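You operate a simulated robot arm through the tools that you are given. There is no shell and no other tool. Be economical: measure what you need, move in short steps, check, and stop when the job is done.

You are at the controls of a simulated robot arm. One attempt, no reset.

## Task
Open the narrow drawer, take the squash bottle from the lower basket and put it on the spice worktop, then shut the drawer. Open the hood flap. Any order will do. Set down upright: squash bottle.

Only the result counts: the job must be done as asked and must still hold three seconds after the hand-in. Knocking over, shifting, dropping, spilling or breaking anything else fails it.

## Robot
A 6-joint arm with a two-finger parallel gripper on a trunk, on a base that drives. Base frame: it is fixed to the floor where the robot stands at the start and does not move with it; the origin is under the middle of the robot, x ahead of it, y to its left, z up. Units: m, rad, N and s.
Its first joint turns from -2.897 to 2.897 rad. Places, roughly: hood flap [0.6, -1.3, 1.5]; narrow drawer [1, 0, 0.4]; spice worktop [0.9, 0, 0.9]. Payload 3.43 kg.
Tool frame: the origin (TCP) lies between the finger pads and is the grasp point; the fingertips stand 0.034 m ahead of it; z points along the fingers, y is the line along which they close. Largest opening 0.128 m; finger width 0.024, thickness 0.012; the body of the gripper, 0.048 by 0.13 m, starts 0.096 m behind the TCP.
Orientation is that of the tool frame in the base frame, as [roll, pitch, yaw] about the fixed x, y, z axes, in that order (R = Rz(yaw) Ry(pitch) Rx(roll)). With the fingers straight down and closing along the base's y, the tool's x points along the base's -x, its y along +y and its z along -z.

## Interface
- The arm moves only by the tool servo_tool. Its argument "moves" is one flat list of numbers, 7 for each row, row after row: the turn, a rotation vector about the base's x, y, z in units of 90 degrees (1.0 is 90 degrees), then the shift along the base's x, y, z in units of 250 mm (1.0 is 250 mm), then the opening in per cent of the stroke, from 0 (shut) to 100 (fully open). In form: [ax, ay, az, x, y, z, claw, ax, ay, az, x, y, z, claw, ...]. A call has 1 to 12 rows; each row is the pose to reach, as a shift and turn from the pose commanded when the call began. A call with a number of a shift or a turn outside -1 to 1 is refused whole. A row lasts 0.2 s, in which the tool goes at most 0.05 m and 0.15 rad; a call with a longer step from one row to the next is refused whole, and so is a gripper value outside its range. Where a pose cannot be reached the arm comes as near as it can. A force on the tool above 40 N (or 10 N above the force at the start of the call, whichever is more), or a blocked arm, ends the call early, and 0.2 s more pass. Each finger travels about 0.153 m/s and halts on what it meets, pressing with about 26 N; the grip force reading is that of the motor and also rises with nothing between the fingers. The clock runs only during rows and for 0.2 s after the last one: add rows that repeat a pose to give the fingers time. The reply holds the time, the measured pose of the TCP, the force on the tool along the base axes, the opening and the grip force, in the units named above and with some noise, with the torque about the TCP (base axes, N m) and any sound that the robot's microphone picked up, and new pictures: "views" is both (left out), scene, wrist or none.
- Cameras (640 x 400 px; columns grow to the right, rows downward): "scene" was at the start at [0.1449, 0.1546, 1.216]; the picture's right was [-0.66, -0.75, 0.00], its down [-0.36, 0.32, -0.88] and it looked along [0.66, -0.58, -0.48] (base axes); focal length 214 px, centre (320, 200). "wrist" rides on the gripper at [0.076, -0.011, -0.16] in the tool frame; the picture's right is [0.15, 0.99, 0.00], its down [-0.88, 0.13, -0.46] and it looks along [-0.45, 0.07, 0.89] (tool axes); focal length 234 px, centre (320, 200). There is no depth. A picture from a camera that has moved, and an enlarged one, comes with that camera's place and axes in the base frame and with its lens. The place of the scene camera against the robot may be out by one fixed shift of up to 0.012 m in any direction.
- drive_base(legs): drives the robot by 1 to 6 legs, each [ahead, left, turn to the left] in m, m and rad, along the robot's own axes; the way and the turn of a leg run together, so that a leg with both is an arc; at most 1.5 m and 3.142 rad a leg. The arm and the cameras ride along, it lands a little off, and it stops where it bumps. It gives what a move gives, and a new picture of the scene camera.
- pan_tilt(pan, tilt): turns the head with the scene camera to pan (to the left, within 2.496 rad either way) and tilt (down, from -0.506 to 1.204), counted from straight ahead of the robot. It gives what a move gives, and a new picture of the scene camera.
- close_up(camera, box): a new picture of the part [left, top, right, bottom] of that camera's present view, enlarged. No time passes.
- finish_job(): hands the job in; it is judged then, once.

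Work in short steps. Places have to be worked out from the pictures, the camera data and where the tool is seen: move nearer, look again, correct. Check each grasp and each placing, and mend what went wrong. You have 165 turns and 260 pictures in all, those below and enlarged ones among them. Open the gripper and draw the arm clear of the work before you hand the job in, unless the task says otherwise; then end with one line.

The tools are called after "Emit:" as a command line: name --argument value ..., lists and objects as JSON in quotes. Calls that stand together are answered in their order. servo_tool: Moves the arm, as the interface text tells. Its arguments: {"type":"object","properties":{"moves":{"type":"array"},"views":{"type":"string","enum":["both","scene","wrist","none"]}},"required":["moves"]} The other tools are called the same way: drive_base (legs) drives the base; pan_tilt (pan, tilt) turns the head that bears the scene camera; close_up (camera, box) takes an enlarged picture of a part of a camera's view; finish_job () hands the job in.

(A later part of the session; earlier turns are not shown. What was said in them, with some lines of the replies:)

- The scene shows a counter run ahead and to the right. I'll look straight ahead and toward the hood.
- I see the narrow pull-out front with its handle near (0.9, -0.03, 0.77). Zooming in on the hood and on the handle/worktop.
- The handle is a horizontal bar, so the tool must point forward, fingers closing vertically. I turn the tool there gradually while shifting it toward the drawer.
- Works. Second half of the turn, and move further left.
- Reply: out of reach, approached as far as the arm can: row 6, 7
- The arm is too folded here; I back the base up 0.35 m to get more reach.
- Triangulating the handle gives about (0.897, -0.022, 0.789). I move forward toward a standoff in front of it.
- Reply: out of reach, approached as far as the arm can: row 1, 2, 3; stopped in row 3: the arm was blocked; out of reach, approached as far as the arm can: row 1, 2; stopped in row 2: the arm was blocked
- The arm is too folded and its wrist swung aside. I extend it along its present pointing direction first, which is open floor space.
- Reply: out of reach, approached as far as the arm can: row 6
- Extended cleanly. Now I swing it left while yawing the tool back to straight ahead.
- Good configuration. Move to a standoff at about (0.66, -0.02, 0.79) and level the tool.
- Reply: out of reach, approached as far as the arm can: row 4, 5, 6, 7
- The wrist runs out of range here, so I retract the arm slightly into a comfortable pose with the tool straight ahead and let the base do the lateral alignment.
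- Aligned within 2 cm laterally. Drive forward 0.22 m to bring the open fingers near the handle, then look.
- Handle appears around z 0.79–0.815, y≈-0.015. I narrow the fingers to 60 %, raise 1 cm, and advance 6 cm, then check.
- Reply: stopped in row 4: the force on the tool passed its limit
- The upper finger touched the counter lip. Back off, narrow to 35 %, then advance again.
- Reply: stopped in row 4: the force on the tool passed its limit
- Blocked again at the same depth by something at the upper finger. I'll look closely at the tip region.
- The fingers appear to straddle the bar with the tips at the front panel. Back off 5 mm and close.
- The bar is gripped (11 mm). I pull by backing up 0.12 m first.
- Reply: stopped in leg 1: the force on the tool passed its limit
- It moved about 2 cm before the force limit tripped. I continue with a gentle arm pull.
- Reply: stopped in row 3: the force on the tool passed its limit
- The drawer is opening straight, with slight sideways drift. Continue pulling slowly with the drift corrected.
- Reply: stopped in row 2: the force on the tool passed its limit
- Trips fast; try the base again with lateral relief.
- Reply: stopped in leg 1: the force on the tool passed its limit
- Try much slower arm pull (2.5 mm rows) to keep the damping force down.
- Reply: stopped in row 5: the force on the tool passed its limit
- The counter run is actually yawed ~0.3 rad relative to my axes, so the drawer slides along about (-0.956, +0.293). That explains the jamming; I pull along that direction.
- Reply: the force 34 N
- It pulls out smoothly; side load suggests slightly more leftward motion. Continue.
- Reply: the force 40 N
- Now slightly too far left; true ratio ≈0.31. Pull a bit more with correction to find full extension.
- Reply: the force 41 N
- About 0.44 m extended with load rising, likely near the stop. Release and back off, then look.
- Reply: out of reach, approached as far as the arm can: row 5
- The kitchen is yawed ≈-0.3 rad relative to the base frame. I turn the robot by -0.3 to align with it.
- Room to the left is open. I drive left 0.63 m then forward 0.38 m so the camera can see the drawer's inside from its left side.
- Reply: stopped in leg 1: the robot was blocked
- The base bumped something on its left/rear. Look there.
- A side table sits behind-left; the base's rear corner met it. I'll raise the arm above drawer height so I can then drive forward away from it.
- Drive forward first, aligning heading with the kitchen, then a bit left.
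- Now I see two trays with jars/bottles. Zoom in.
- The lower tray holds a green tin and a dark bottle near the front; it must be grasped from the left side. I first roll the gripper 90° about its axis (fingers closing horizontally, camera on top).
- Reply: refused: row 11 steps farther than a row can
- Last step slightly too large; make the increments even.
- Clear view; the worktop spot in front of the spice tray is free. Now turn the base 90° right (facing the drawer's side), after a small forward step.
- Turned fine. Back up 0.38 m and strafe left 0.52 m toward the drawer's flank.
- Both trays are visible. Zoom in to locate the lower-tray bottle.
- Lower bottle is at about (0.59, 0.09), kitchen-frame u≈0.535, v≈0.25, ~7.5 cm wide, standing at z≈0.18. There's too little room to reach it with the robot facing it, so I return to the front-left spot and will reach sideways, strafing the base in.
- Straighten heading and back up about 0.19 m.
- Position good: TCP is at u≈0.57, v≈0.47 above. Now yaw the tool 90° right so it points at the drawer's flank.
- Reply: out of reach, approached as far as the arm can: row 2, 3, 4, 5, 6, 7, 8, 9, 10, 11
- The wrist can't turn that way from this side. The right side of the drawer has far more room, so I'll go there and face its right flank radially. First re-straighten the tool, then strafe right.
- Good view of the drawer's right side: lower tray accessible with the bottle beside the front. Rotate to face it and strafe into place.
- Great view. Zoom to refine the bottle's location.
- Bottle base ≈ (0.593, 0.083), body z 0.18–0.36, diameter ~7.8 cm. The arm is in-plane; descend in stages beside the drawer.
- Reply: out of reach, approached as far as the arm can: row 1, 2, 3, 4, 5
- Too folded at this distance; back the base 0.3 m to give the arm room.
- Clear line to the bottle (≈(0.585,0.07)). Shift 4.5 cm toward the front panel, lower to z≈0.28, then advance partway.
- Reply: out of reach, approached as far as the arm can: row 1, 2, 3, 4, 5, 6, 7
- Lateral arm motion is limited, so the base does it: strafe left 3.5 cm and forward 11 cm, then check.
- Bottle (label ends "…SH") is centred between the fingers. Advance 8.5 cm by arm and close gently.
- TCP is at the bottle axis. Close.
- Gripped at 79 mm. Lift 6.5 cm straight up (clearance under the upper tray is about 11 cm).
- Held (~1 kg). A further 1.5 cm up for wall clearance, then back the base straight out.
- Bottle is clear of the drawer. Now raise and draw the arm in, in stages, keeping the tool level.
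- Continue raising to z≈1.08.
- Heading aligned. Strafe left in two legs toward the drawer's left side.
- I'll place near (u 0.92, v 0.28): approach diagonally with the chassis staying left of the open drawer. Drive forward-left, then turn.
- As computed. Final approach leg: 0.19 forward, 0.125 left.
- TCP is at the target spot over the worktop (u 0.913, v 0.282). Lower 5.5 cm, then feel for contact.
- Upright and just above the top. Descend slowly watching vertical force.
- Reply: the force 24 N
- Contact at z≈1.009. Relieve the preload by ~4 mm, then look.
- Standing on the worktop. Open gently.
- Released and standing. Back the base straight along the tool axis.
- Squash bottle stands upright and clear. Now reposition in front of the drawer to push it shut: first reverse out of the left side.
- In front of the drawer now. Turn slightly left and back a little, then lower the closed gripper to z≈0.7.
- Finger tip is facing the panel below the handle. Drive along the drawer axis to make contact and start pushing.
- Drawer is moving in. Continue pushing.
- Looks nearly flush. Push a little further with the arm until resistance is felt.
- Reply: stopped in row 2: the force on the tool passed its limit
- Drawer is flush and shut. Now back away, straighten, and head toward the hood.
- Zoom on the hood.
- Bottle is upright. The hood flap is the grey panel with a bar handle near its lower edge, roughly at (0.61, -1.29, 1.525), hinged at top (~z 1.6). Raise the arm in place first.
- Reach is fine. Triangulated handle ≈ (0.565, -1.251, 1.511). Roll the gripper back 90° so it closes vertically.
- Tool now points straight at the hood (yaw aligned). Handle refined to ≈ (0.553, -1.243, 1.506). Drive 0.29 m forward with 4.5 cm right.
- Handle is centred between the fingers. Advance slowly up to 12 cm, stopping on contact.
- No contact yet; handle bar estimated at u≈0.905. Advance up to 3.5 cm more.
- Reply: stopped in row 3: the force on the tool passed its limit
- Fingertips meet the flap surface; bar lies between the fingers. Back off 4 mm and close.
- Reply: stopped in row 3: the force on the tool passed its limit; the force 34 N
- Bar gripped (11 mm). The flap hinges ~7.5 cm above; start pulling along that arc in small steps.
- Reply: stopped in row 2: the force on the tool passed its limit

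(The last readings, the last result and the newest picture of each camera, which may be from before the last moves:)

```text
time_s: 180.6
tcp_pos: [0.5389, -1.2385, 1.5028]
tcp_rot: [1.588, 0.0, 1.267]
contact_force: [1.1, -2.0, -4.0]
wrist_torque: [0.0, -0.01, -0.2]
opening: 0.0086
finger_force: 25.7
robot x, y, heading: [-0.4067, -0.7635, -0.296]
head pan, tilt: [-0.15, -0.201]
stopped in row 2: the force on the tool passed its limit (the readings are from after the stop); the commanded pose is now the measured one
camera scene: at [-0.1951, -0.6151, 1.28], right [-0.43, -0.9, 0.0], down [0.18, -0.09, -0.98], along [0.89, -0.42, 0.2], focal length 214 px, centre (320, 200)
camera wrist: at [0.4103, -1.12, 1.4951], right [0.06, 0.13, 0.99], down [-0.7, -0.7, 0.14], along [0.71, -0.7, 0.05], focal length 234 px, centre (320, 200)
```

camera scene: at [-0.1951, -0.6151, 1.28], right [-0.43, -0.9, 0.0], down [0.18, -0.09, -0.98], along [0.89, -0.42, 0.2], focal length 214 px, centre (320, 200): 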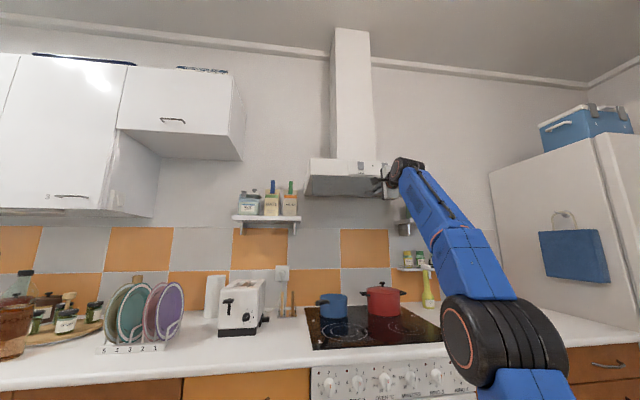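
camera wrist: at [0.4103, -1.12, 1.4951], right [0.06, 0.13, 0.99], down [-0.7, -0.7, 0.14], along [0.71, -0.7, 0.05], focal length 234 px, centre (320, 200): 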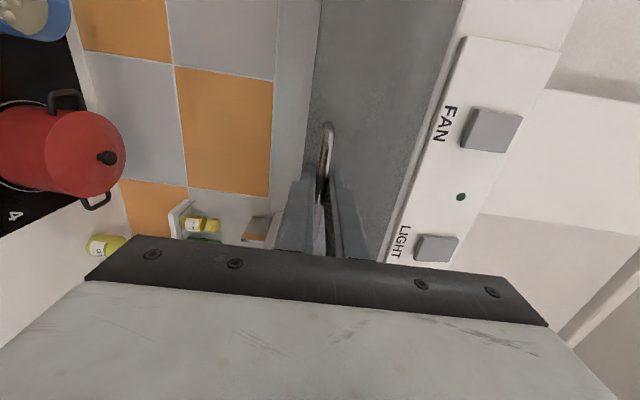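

Grip has settled on the bar and forces are low. Try the pull again.

Emit:
servo_tool --moves '[0, 0, 0, 0, 0, 0, 0, 0, 0, 0, -0.018, 0.005, 0.007, 0, 0, 0, 0, -0.036, 0.011, 0.018, 0, 0, 0, 0, -0.051, 0.016, 0.029, 0, 0, 0, 0, -0.067, 0.021, 0.04, 0, 0, 0, 0, -0.083, 0.026, 0.054, 0, 0, 0, 0, -0.099, 0.031, 0.068, 0]' --views "wrist"

```text
time_s: 182.0
tcp_pos: [0.5198, -1.2328, 1.5118]
tcp_rot: [1.593, -0.001, 1.265]
contact_force: [6.7, -2.2, 1.5]
wrist_torque: [0.04, 0.27, -0.17]
opening: 0.0086
finger_force: 43.1
robot x, y, heading: [-0.4079, -0.7648, -0.293]
head pan, tilt: [-0.15, -0.201]
stopped in row 6: the force on the tool passed its limit (the readings are from after the stop); the commanded pose is now the measured one
camera wrist: at [0.3906, -1.114, 1.5062], right [0.07, 0.13, 0.99], down [-0.7, -0.7, 0.14], along [0.71, -0.7, 0.05], focal length 234 px, centre (320, 200)
```

wrist: 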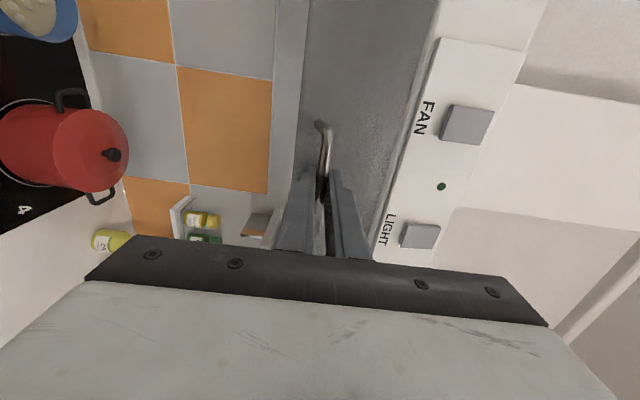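

The flap is following. Continue the arc outward and up while tilting the tool gradually downward so it follows the flap.

Emit:
servo_tool --moves '[0.005, 0.016, 0, -0.014, 0.004, 0.01, 0, 0.01, 0.032, 0, -0.027, 0.008, 0.02, 0, 0.015, 0.048, 0, -0.04, 0.012, 0.031, 0, 0.02, 0.064, 0, -0.052, 0.016, 0.042, 0, 0.025, 0.08, 0, -0.063, 0.019, 0.054, 0, 0.03, 0.0955, 0, -0.073, 0.022, 0.066, 0, 0.034, 0.111, 0, -0.083, 0.025, 0.08, 0, 0.039, 0.127, 0, -0.092, 0.028, 0.093, 0, 0.044, 0.143, 0, -0.102, 0.031, 0.107, 0, 0.049, 0.159, 0, -0.111, 0.034, 0.12, 0]' --views "wrist"

```text
time_s: 182.5
tcp_pos: [0.5126, -1.2303, 1.5195]
tcp_rot: [1.623, 0.001, 1.264]
contact_force: [-0.2, -0.2, 1.6]
wrist_torque: [0.0, -0.03, 0.24]
opening: 0.0085
finger_force: 42.4
out of reach, approached as far as the arm can: row 2
robot x, y, heading: [-0.4052, -0.7598, -0.287]
head pan, tilt: [-0.15, -0.201]
stopped in row 2: the force on the tool passed its limit (the readings are from after the stop); the commanded pose is now the measured one
camera wrist: at [0.383, -1.1113, 1.517], right [0.1, 0.12, 0.99], down [-0.69, -0.7, 0.15], along [0.71, -0.7, 0.02], focal length 234 px, centre (320, 200)
```

wrist: 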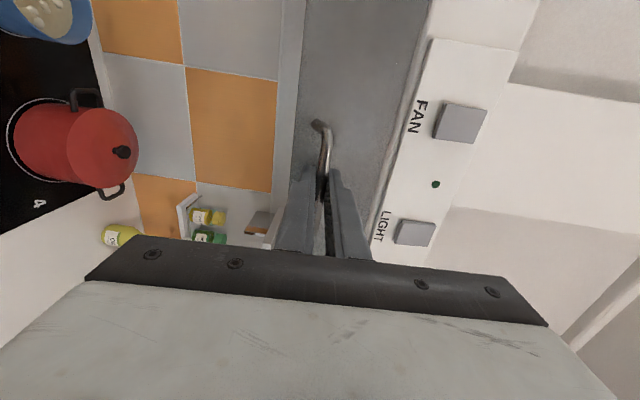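

Progress to about 18–20° but reach gets tight with the tilt. Let me release and see whether the flap stays where it is.

Emit:
servo_tool --moves '[0, 0, 0, 0, 0, 0, 20, 0, 0, 0, 0, 0, 0, 40, 0, 0, 0, -0.06, 0.019, 0, 40, 0, 0, 0, -0.16, 0.05, 0, 40, 0, 0, 0, -0.28, 0.087, 0, 40, 0, 0, 0, -0.4, 0.124, 0, 40]' --views "both"

Emit:
close_up --camera "scene" --box '[290, 140, 430, 220]'

```text
time_s: 183.9
tcp_pos: [0.4122, -1.1978, 1.5172]
tcp_rot: [1.628, 0.0, 1.262]
contact_force: [1.1, -0.5, -1.3]
wrist_torque: [-0.01, -0.07, 0.01]
opening: 0.0511
finger_force: 0.1
robot x, y, heading: [-0.4087, -0.7647, -0.294]
head pan, tilt: [-0.15, -0.201]
camera scene: at [-0.1949, -0.6151, 1.28], right [-0.43, -0.9, 0.0], down [0.18, -0.09, -0.98], along [0.89, -0.42, 0.2], focal length 214 px, centre (320, 200)
camera wrist: at [0.2832, -1.0795, 1.516], right [0.1, 0.12, 0.99], down [-0.69, -0.7, 0.16], along [0.71, -0.7, 0.02], focal length 234 px, centre (320, 200)
```

scene: 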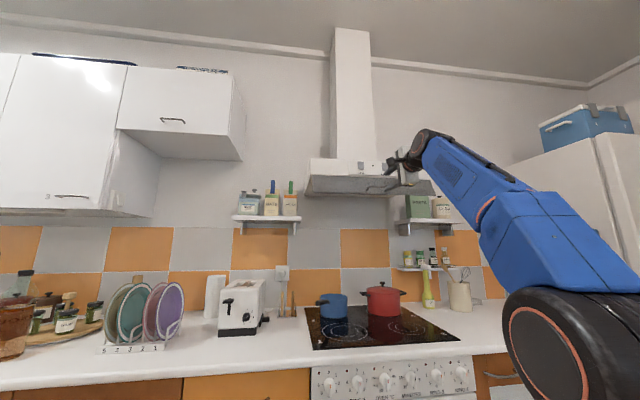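
wrist: 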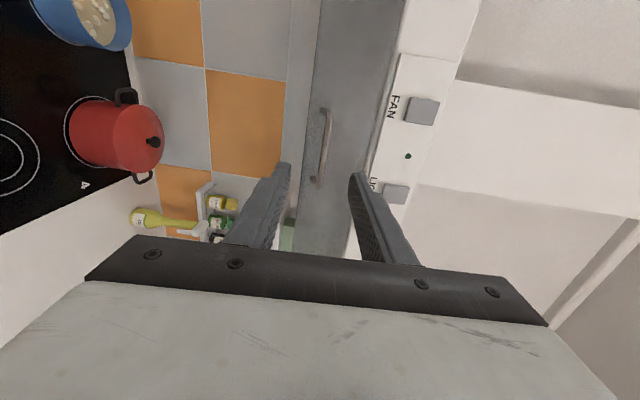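

```text
4.57 times, centred on (360, 180) of scene
camera zoom: at [-0.1949, -0.6151, 1.28], right [-0.43, -0.9, 0.0], down [0.18, -0.09, -0.98], along [0.89, -0.42, 0.2], focal length 980 px, centre (137, 291)
```

zoom: 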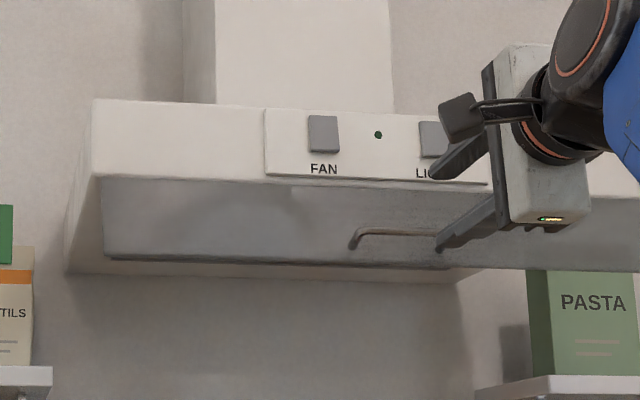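

The flap stays ajar (friction hinge). I'll re-grip with the robot closer: draw the arm back 10 cm, level it, and drive forward 12 cm.

Emit:
servo_tool --moves '[-0.005, -0.017, 0, -0.13, 0.04, 0.005, 40, -0.011, -0.035, 0, -0.26, 0.08, 0.01, 40, -0.011, -0.035, 0, -0.382, 0.118, 0.012, 40]' --views "none"

Emit:
drive_base --legs '[[0.13, 0, 0]]'

Emit:
servo_tool --moves '[0, 0, 0, 0, 0, 0, 40]' --views "wrist"

```text
time_s: 184.7
tcp_pos: [0.3169, -1.1706, 1.5237]
tcp_rot: [1.57, 0.0, 1.265]
contact_force: [0.0, -0.1, -0.3]
wrist_torque: [0.0, -0.04, 0.03]
opening: 0.0512
finger_force: 0.0
robot x, y, heading: [-0.406, -0.7621, -0.294]
head pan, tilt: [-0.15, -0.201]
```

```text
time_s: 186.0
tcp_pos: [0.4408, -1.2092, 1.5242]
tcp_rot: [1.566, 0.002, 1.262]
contact_force: [0.5, -0.5, -0.2]
wrist_torque: [-0.02, -0.01, -0.01]
opening: 0.0511
finger_force: 0.0
robot x, y, heading: [-0.2856, -0.8009, -0.29]
head pan, tilt: [-0.15, -0.201]
camera scene: at [-0.0698, -0.6532, 1.28], right [-0.43, -0.9, 0.0], down [0.18, -0.09, -0.98], along [0.88, -0.42, 0.2], focal length 214 px, centre (320, 200)
```

scene: 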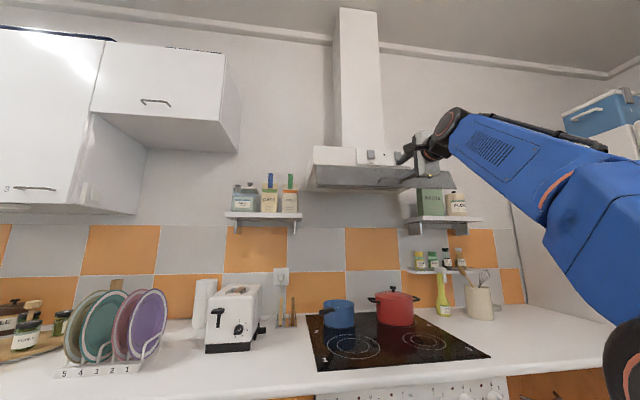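

```text
time_s: 186.4
tcp_pos: [0.4408, -1.2088, 1.5241]
tcp_rot: [1.567, 0.0, 1.263]
contact_force: [0.4, -0.7, 0.7]
wrist_torque: [0.0, 0.0, 0.0]
opening: 0.0512
finger_force: 0.1
robot x, y, heading: [-0.2837, -0.7976, -0.296]
head pan, tilt: [-0.15, -0.201]
camera wrist: at [0.312, -1.0893, 1.5134], right [0.04, 0.14, 0.99], down [-0.7, -0.7, 0.13], along [0.71, -0.7, 0.07], focal length 234 px, centre (320, 200)
```

wrist: 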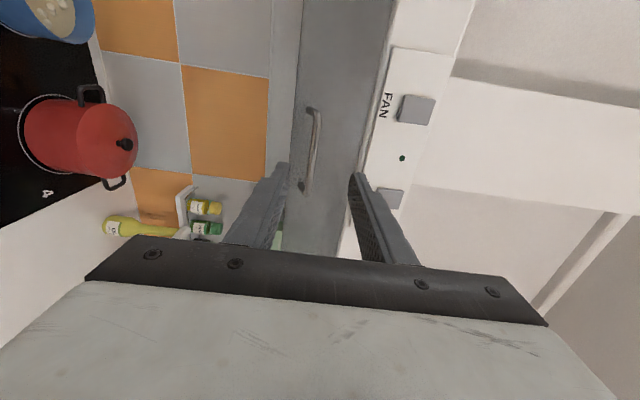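

Bar seen at z≈1.515, u≈0.858. Advance 6.7 cm, lower 8 mm, and close.

Emit:
servo_tool --moves '[0, 0, 0, 0.07, -0.022, -0.032, 40, 0, 0, 0, 0.14, -0.043, -0.032, 40, 0, 0, 0, 0.2, -0.062, -0.032, 40, 0, 0, 0, 0.256, -0.079, -0.032, 40, 0, 0, 0, 0.256, -0.079, -0.032, 20, 0, 0, 0, 0.256, -0.079, -0.032, 8, 0, 0, 0, 0.256, -0.079, -0.032, 4, 0, 0, 0, 0.256, -0.079, -0.032, 4]' --views "wrist"

```text
time_s: 188.2
tcp_pos: [0.5045, -1.229, 1.5167]
tcp_rot: [1.568, 0.0, 1.261]
contact_force: [-3.3, 0.8, -4.7]
wrist_torque: [0.06, 0.14, 0.11]
opening: 0.0087
finger_force: 43.2
robot x, y, heading: [-0.2812, -0.8006, -0.292]
head pan, tilt: [-0.15, -0.201]
camera wrist: at [0.3754, -1.1099, 1.5059], right [0.04, 0.14, 0.99], down [-0.7, -0.7, 0.13], along [0.71, -0.7, 0.07], focal length 234 px, centre (320, 200)
```

wrist: 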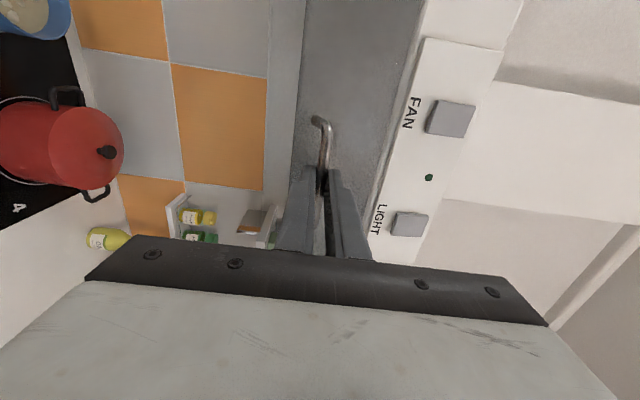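

Gripped with little load. Pull on along the arc, no tilt.

Emit:
servo_tool --moves '[0, 0, 0, -0.019, 0.006, 0.018, 0, 0, 0, 0, -0.037, 0.012, 0.036, 0, 0, 0, 0, -0.054, 0.017, 0.056, 0, 0, 0, 0, -0.069, 0.021, 0.077, 0, 0, 0, 0, -0.084, 0.026, 0.099, 0, 0, 0, 0, -0.099, 0.031, 0.128, 0]' --views "wrist"

```text
time_s: 189.6
tcp_pos: [0.4823, -1.2217, 1.5459]
tcp_rot: [1.569, 0.0, 1.261]
contact_force: [24.6, -5.5, 9.0]
wrist_torque: [-0.06, -0.17, -0.26]
opening: 0.0088
finger_force: 42.1
robot x, y, heading: [-0.2809, -0.797, -0.299]
head pan, tilt: [-0.15, -0.201]
camera wrist: at [0.3533, -1.1029, 1.5362], right [0.04, 0.14, 0.99], down [-0.7, -0.7, 0.13], along [0.71, -0.7, 0.07], focal length 234 px, centre (320, 200)
```

wrist: 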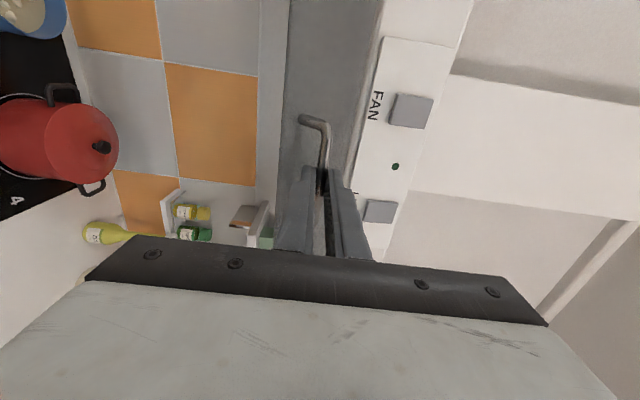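

Opened to roughly 45°. Continue, now mostly upward.

Emit:
servo_tool --moves '[0, 0, 0, -0.004, 0.001, 0.032, 0, 0, 0, 0, -0.008, 0.002, 0.064, 0, 0, 0, 0, -0.012, 0.004, 0.096, 0, 0, 0, 0, -0.012, 0.004, 0.128, 0, 0, 0, 0, -0.012, 0.004, 0.16, 0]' --views "both"

Emit:
close_up --camera "scene" --box '[290, 120, 470, 220]'

```text
time_s: 190.7
tcp_pos: [0.476, -1.2207, 1.5798]
tcp_rot: [1.577, 0.002, 1.262]
contact_force: [-6.4, 1.3, -7.0]
wrist_torque: [0.17, 0.12, 0.64]
opening: 0.0087
finger_force: 42.9
robot x, y, heading: [-0.2788, -0.8027, -0.291]
head pan, tilt: [-0.15, -0.201]
stopped in row 5: the force on the tool passed its limit (the readings are from after the stop); the commanded pose is now the measured one
camera scene: at [-0.0704, -0.6532, 1.2801], right [-0.43, -0.9, 0.0], down [0.18, -0.09, -0.98], along [0.88, -0.42, 0.2], focal length 214 px, centre (320, 200)
camera wrist: at [0.3473, -1.1009, 1.5701], right [0.05, 0.14, 0.99], down [-0.7, -0.7, 0.13], along [0.71, -0.7, 0.06], focal length 234 px, centre (320, 200)
```

scene: 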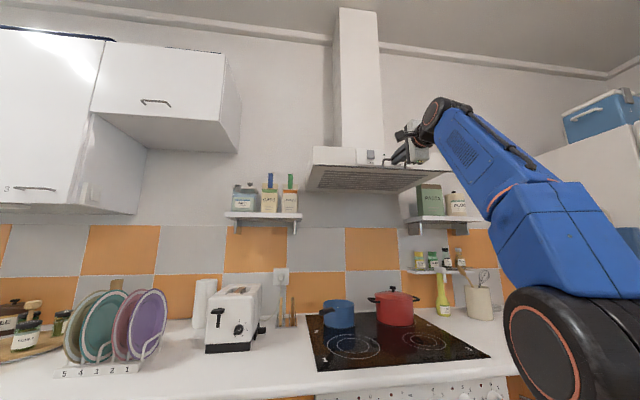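
wrist: 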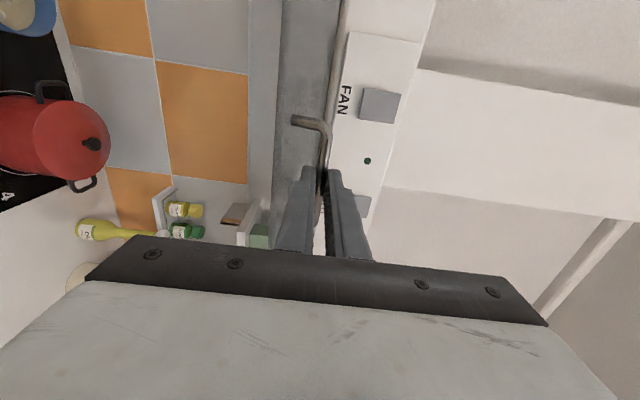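

```text
3.56 times, centred on (380, 170) of scene
camera zoom: at [-0.0704, -0.6532, 1.2801], right [-0.43, -0.9, 0.0], down [0.18, -0.09, -0.98], along [0.88, -0.42, 0.2], focal length 763 px, centre (107, 307)
```

zoom: 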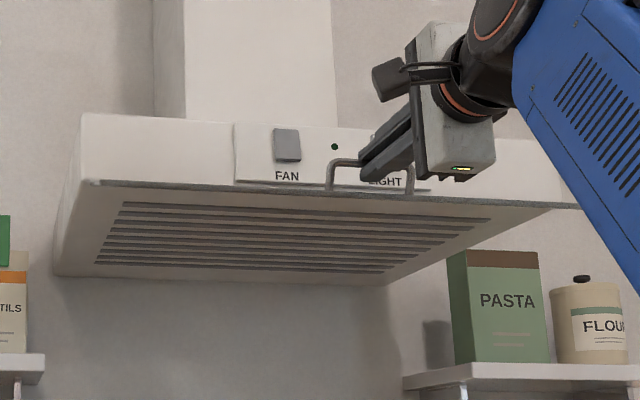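

Flap nearly horizontal now. Go on up along the arc until it stops.

Emit:
servo_tool --moves '[0, 0, 0, 0.002, 0, 0.03, 0, 0, 0, 0, 0.006, -0.002, 0.06, 0, 0, 0, 0, 0.012, -0.004, 0.09, 0, 0, 0, 0, 0.02, -0.006, 0.12, 0, 0, 0, 0, 0.03, -0.009, 0.15, 0]' --views "none"

Emit:
close_up --camera "scene" --box '[290, 120, 470, 220]'

```text
time_s: 191.0
tcp_pos: [0.4754, -1.2198, 1.5798]
tcp_rot: [1.581, 0.003, 1.262]
contact_force: [-7.8, 3.3, -8.9]
wrist_torque: [0.17, 0.15, 0.73]
opening: 0.0084
finger_force: 42.6
robot x, y, heading: [-0.2797, -0.8006, -0.298]
head pan, tilt: [-0.15, -0.201]
stopped in row 1: the force on the tool passed its limit (the readings are from after the stop); the commanded pose is now the measured one
```

```text
3.56 times, centred on (380, 170) of scene
camera zoom: at [-0.0705, -0.6531, 1.28], right [-0.43, -0.9, 0.0], down [0.18, -0.09, -0.98], along [0.88, -0.42, 0.2], focal length 763 px, centre (107, 307)
```

zoom: 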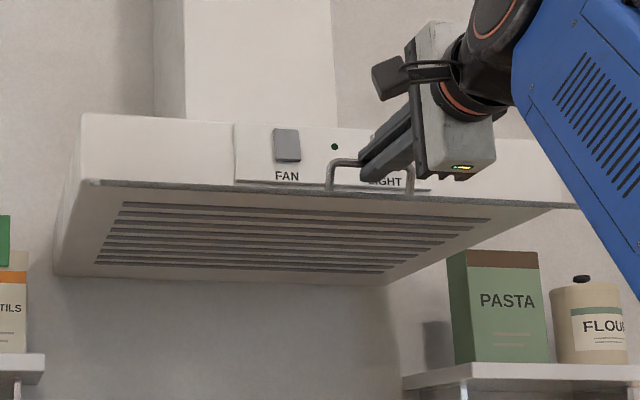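

Blocked near ~70°. Release and see whether it holds and whether this is the end stop.

Emit:
servo_tool --moves '[0, 0, 0, 0, 0, 0, 20, 0, 0, 0, 0, 0, 0, 40, 0, 0, 0, -0.06, 0.019, 0.01, 40, 0, 0, 0, -0.18, 0.056, 0.02, 40, 0, 0, 0, -0.3, 0.093, 0.02, 40, 0, 0, 0, -0.42, 0.13, 0.02, 20, 0, 0, 0, -0.5, 0.155, 0, 0]' --views "both"

Emit:
close_up --camera "scene" --box '[290, 120, 470, 220]'

```text
time_s: 192.6
tcp_pos: [0.35, -1.1819, 1.5797]
tcp_rot: [1.584, 0.002, 1.26]
contact_force: [0.1, 0.3, -0.1]
wrist_torque: [-0.03, -0.04, 0.03]
opening: 0.0001
finger_force: 26.1
robot x, y, heading: [-0.2824, -0.7974, -0.298]
head pan, tilt: [-0.15, -0.201]
camera scene: at [-0.07, -0.6533, 1.28], right [-0.43, -0.9, 0.0], down [0.18, -0.09, -0.98], along [0.88, -0.42, 0.2], focal length 214 px, centre (320, 200)
camera wrist: at [0.2211, -1.062, 1.5705], right [0.06, 0.14, 0.99], down [-0.7, -0.7, 0.14], along [0.71, -0.7, 0.06], focal length 234 px, centre (320, 200)
```

scene: 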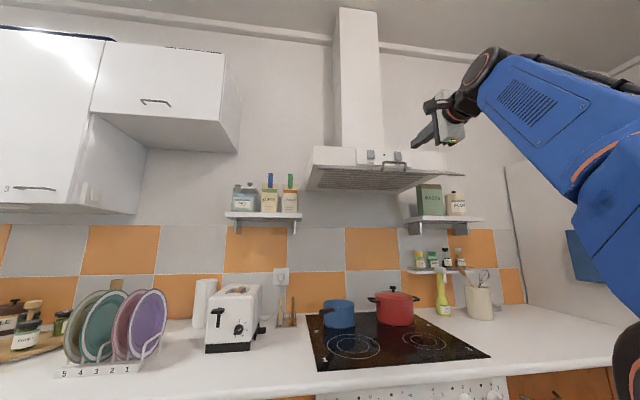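
wrist: 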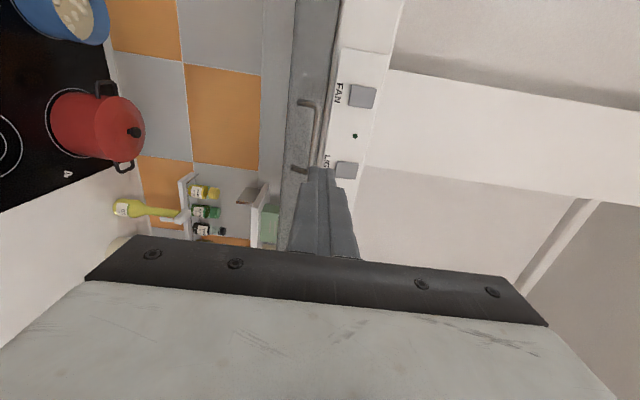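

```text
3.56 times, centred on (380, 170) of scene
camera zoom: at [-0.07, -0.6533, 1.28], right [-0.43, -0.9, 0.0], down [0.18, -0.09, -0.98], along [0.88, -0.42, 0.2], focal length 763 px, centre (107, 307)
```

zoom: 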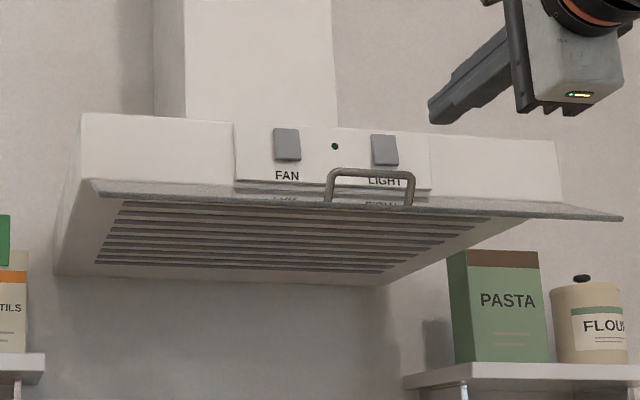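

It holds (~68°). I'll push it from beneath with closed fingers to make sure it's at its stop: go down, forward under the edge, then up.

Emit:
servo_tool --moves '[0, 0, 0, 0, 0, -0.15, 0, 0, 0, 0, 0, 0, -0.28, 0, 0, 0, 0, 0.15, -0.046, -0.28, 0, 0, 0, 0, 0.3, -0.093, -0.28, 0, 0, 0, 0, 0.4, -0.124, -0.28, 0, 0, 0, 0, 0.48, -0.148, -0.28, 0]' --views "both"

Emit:
close_up --camera "scene" --box '[290, 120, 470, 220]'

```text
time_s: 194.0
tcp_pos: [0.4716, -1.2178, 1.5104]
tcp_rot: [1.581, 0.001, 1.262]
contact_force: [-1.1, 0.1, 0.3]
wrist_torque: [0.04, -0.01, -0.01]
opening: 0.0
finger_force: 26.5
robot x, y, heading: [-0.2836, -0.8008, -0.293]
head pan, tilt: [-0.15, -0.201]
camera scene: at [-0.0704, -0.653, 1.28], right [-0.43, -0.9, 0.0], down [0.18, -0.09, -0.98], along [0.88, -0.42, 0.2], focal length 214 px, centre (320, 200)
camera wrist: at [0.3425, -1.0982, 1.5018], right [0.06, 0.14, 0.99], down [-0.7, -0.7, 0.14], along [0.71, -0.7, 0.06], focal length 234 px, centre (320, 200)
```

scene: 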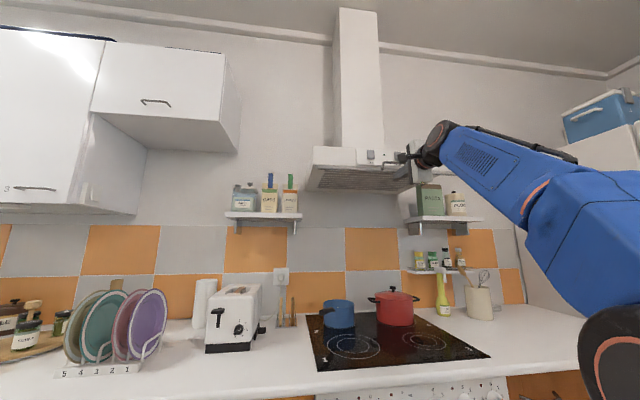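
wrist: 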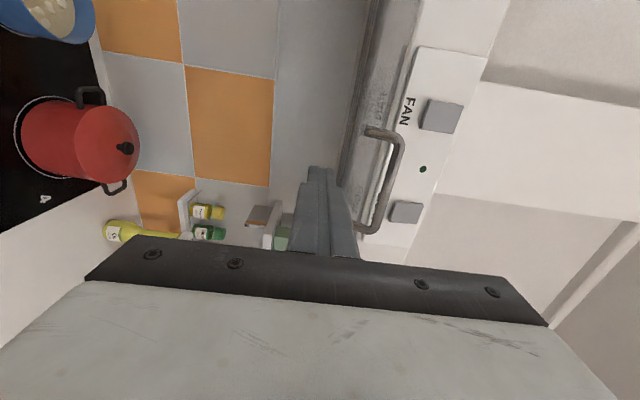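

```text
3.56 times, centred on (380, 170) of scene
camera zoom: at [-0.0704, -0.653, 1.28], right [-0.43, -0.9, 0.0], down [0.18, -0.09, -0.98], along [0.88, -0.42, 0.2], focal length 763 px, centre (107, 307)
```

zoom: 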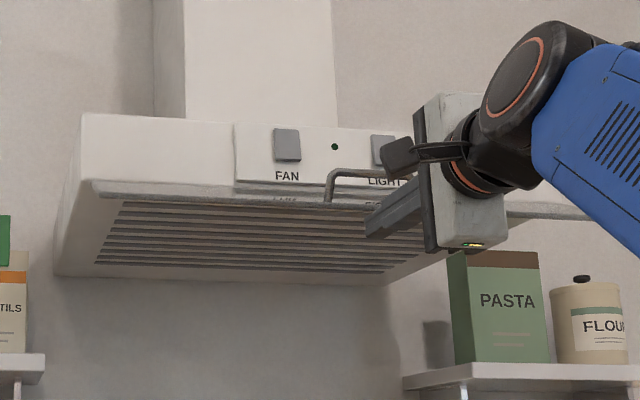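

Tip is under the flap. Raise slowly.

Emit:
servo_tool --moves '[0, 0, 0, 0, 0, 0.04, 0, 0, 0, 0, 0, 0, 0.08, 0, 0, 0, 0, 0, 0, 0.12, 0, 0, 0, 0, 0, 0, 0.16, 0, 0, 0, 0, 0, 0, 0.2, 0, 0, 0, 0, 0, 0, 0.24, 0, 0, 0, 0, 0, 0, 0.28, 0]' --views "wrist"

Emit:
close_up --camera "scene" --box '[290, 120, 470, 220]'

```text
time_s: 194.7
tcp_pos: [0.4718, -1.2201, 1.5295]
tcp_rot: [1.593, 0.001, 1.263]
contact_force: [-6.1, 3.4, -8.6]
wrist_torque: [0.12, 0.07, 0.0]
opening: 0.0
finger_force: 26.0
robot x, y, heading: [-0.2805, -0.7968, -0.293]
head pan, tilt: [-0.15, -0.201]
stopped in row 3: the force on the tool passed its limit (the readings are from after the stop); the commanded pose is now the measured one
camera wrist: at [0.3429, -1.0997, 1.5223], right [0.07, 0.13, 0.99], down [-0.7, -0.7, 0.14], along [0.71, -0.7, 0.05], focal length 234 px, centre (320, 200)
```

wrist: 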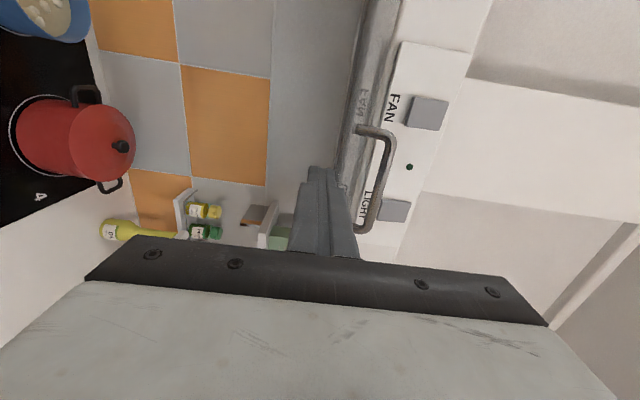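

```text
3.56 times, centred on (380, 170) of scene
camera zoom: at [-0.0705, -0.6529, 1.28], right [-0.43, -0.9, 0.0], down [0.18, -0.09, -0.98], along [0.88, -0.42, 0.2], focal length 763 px, centre (107, 307)
```

zoom: 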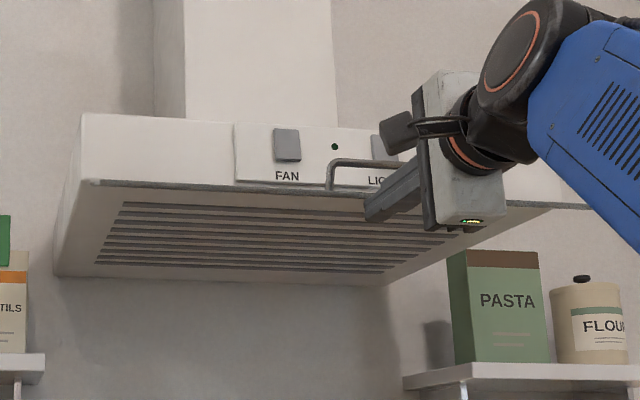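

It lifted slightly then tripped. Push again to see whether it still moves.

Emit:
servo_tool --moves '[0, 0, 0, 0, 0, 0.02, 0, 0, 0, 0, 0, 0, 0.04, 0, 0, 0, 0, 0, 0, 0.06, 0, 0, 0, 0, 0, 0, 0.08, 0]' --views "none"

Emit:
close_up --camera "scene" --box '[290, 120, 470, 220]'

```text
time_s: 195.1
tcp_pos: [0.4729, -1.2202, 1.5299]
tcp_rot: [1.601, 0.001, 1.263]
contact_force: [-4.7, 2.9, -9.0]
wrist_torque: [0.16, 0.11, -0.08]
opening: 0.0
finger_force: 25.9
robot x, y, heading: [-0.2808, -0.8004, -0.291]
head pan, tilt: [-0.15, -0.201]
stopped in row 1: the force on the tool passed its limit (the readings are from after the stop); the commanded pose is now the measured one
```

```text
3.56 times, centred on (380, 170) of scene
camera zoom: at [-0.0706, -0.653, 1.28], right [-0.43, -0.9, 0.0], down [0.18, -0.09, -0.98], along [0.88, -0.42, 0.2], focal length 763 px, centre (107, 307)
```

zoom: 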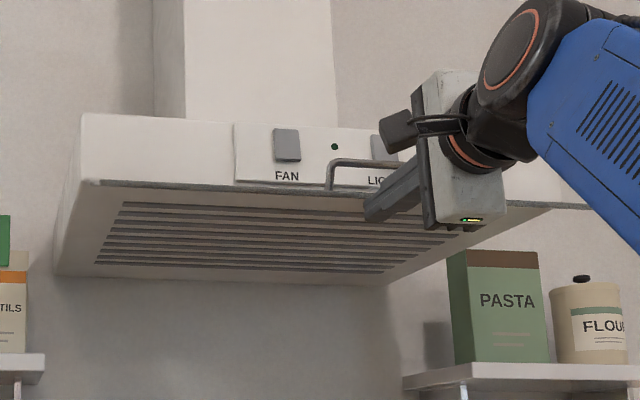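

It's at its stop. Lower away and withdraw, then recheck flap.

Emit:
servo_tool --moves '[0, 0, 0, 0, 0, -0.08, 0, 0, 0, 0, 0, 0, -0.16, 0, 0, 0, 0, -0.15, 0.046, -0.16, 0, 0, 0, 0, -0.3, 0.093, -0.16, 0, 0, 0, 0, -0.45, 0.14, -0.16, 30, 0, 0, 0, -0.6, 0.186, -0.16, 60, 0, 0, 0, -0.6, 0.186, -0.16, 100]' --views "none"

Emit:
drive_base --legs '[[-0.4, 0, 0]]'

Emit:
close_up --camera "scene" --box '[270, 140, 450, 240]'

```text
time_s: 196.7
tcp_pos: [0.3222, -1.1719, 1.4889]
tcp_rot: [1.599, 0.002, 1.264]
contact_force: [0.3, 0.2, 0.2]
wrist_torque: [-0.01, 0.03, 0.01]
opening: 0.1282
finger_force: 0.1
robot x, y, heading: [-0.2802, -0.8013, -0.3]
head pan, tilt: [-0.15, -0.201]
```

```text
time_s: 199.1
tcp_pos: [-0.0536, -1.052, 1.488]
tcp_rot: [1.599, 0.001, 1.278]
contact_force: [-0.3, 0.3, -0.3]
wrist_torque: [0.01, -0.03, 0.01]
opening: 0.128
finger_force: 0.0
robot x, y, heading: [-0.6628, -0.6871, -0.282]
head pan, tilt: [-0.15, -0.201]
camera scene: at [-0.4522, -0.5376, 1.28], right [-0.42, -0.91, 0.0], down [0.18, -0.08, -0.98], along [0.89, -0.41, 0.2], focal length 214 px, centre (320, 200)
```

scene: 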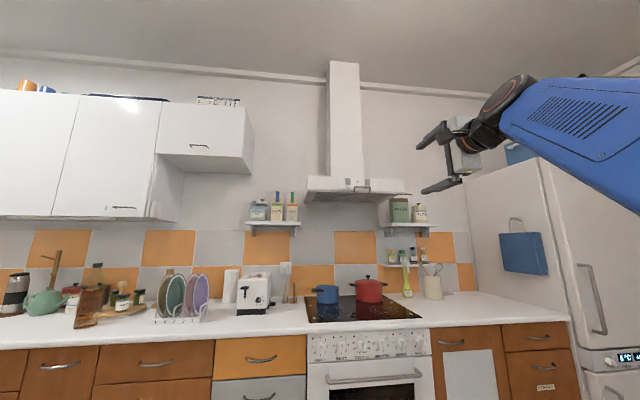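

```text
3.56 times, centred on (360, 190) of scene
camera zoom: at [-0.4522, -0.5376, 1.28], right [-0.42, -0.91, 0.0], down [0.18, -0.08, -0.98], along [0.89, -0.41, 0.2], focal length 763 px, centre (178, 236)
```

zoom: 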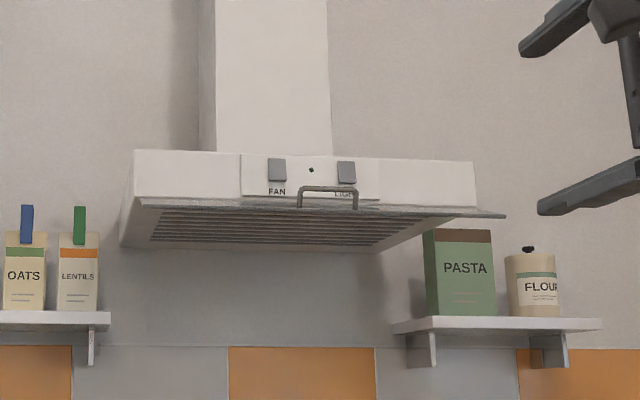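

Flap stays open. A last check on the bottle and drawer.

Emit:
pan_tilt --pan 0.35 --tilt 0.35

Emit:
close_up --camera "scene" --box '[200, 60, 440, 260]'

```text
time_s: 200.1
tcp_pos: [-0.0533, -1.0506, 1.4887]
tcp_rot: [1.597, 0.0, 1.277]
contact_force: [-0.1, 0.3, 0.4]
wrist_torque: [-0.02, -0.01, 0.03]
opening: 0.128
finger_force: 0.1
robot x, y, heading: [-0.662, -0.6838, -0.28]
head pan, tilt: [0.351, 0.351]
camera scene: at [-0.4349, -0.4964, 1.2302], right [0.07, -1.0, 0.0], down [-0.34, -0.02, -0.94], along [0.94, 0.06, -0.34], focal length 214 px, centre (320, 200)
```

scene: 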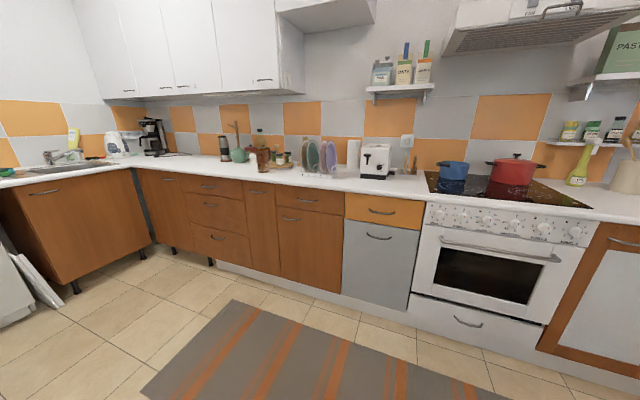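

```text
2.00 times, centred on (320, 160) of scene
camera zoom: at [-0.4349, -0.4964, 1.2302], right [0.07, -1.0, 0.0], down [-0.34, -0.02, -0.94], along [0.94, 0.06, -0.34], focal length 429 px, centre (320, 280)
```

zoom: 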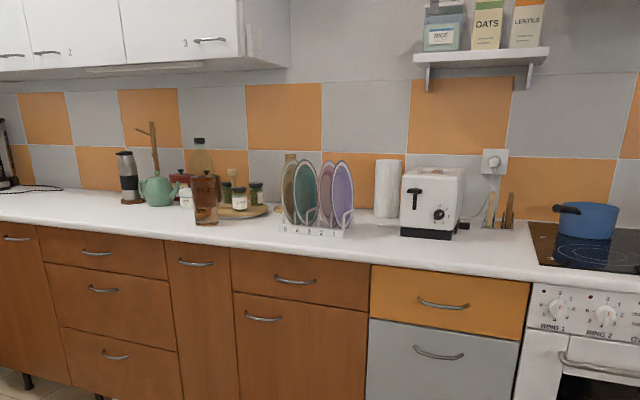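

The bottle is upright on the worktop, the drawer is flush, the flap is open, and the arm is clear with the gripper open. Handing in.

Emit:
finish_job

```text
The job is handed in.
```

The job is handed in: the squash bottle stands upright on the spice worktop, the narrow drawer is shut, and the hood flap is open at its stop (about 70°). The base bumped the side table by the doorway once; I saw nothing fall or shift, but didn't recheck the table closely.
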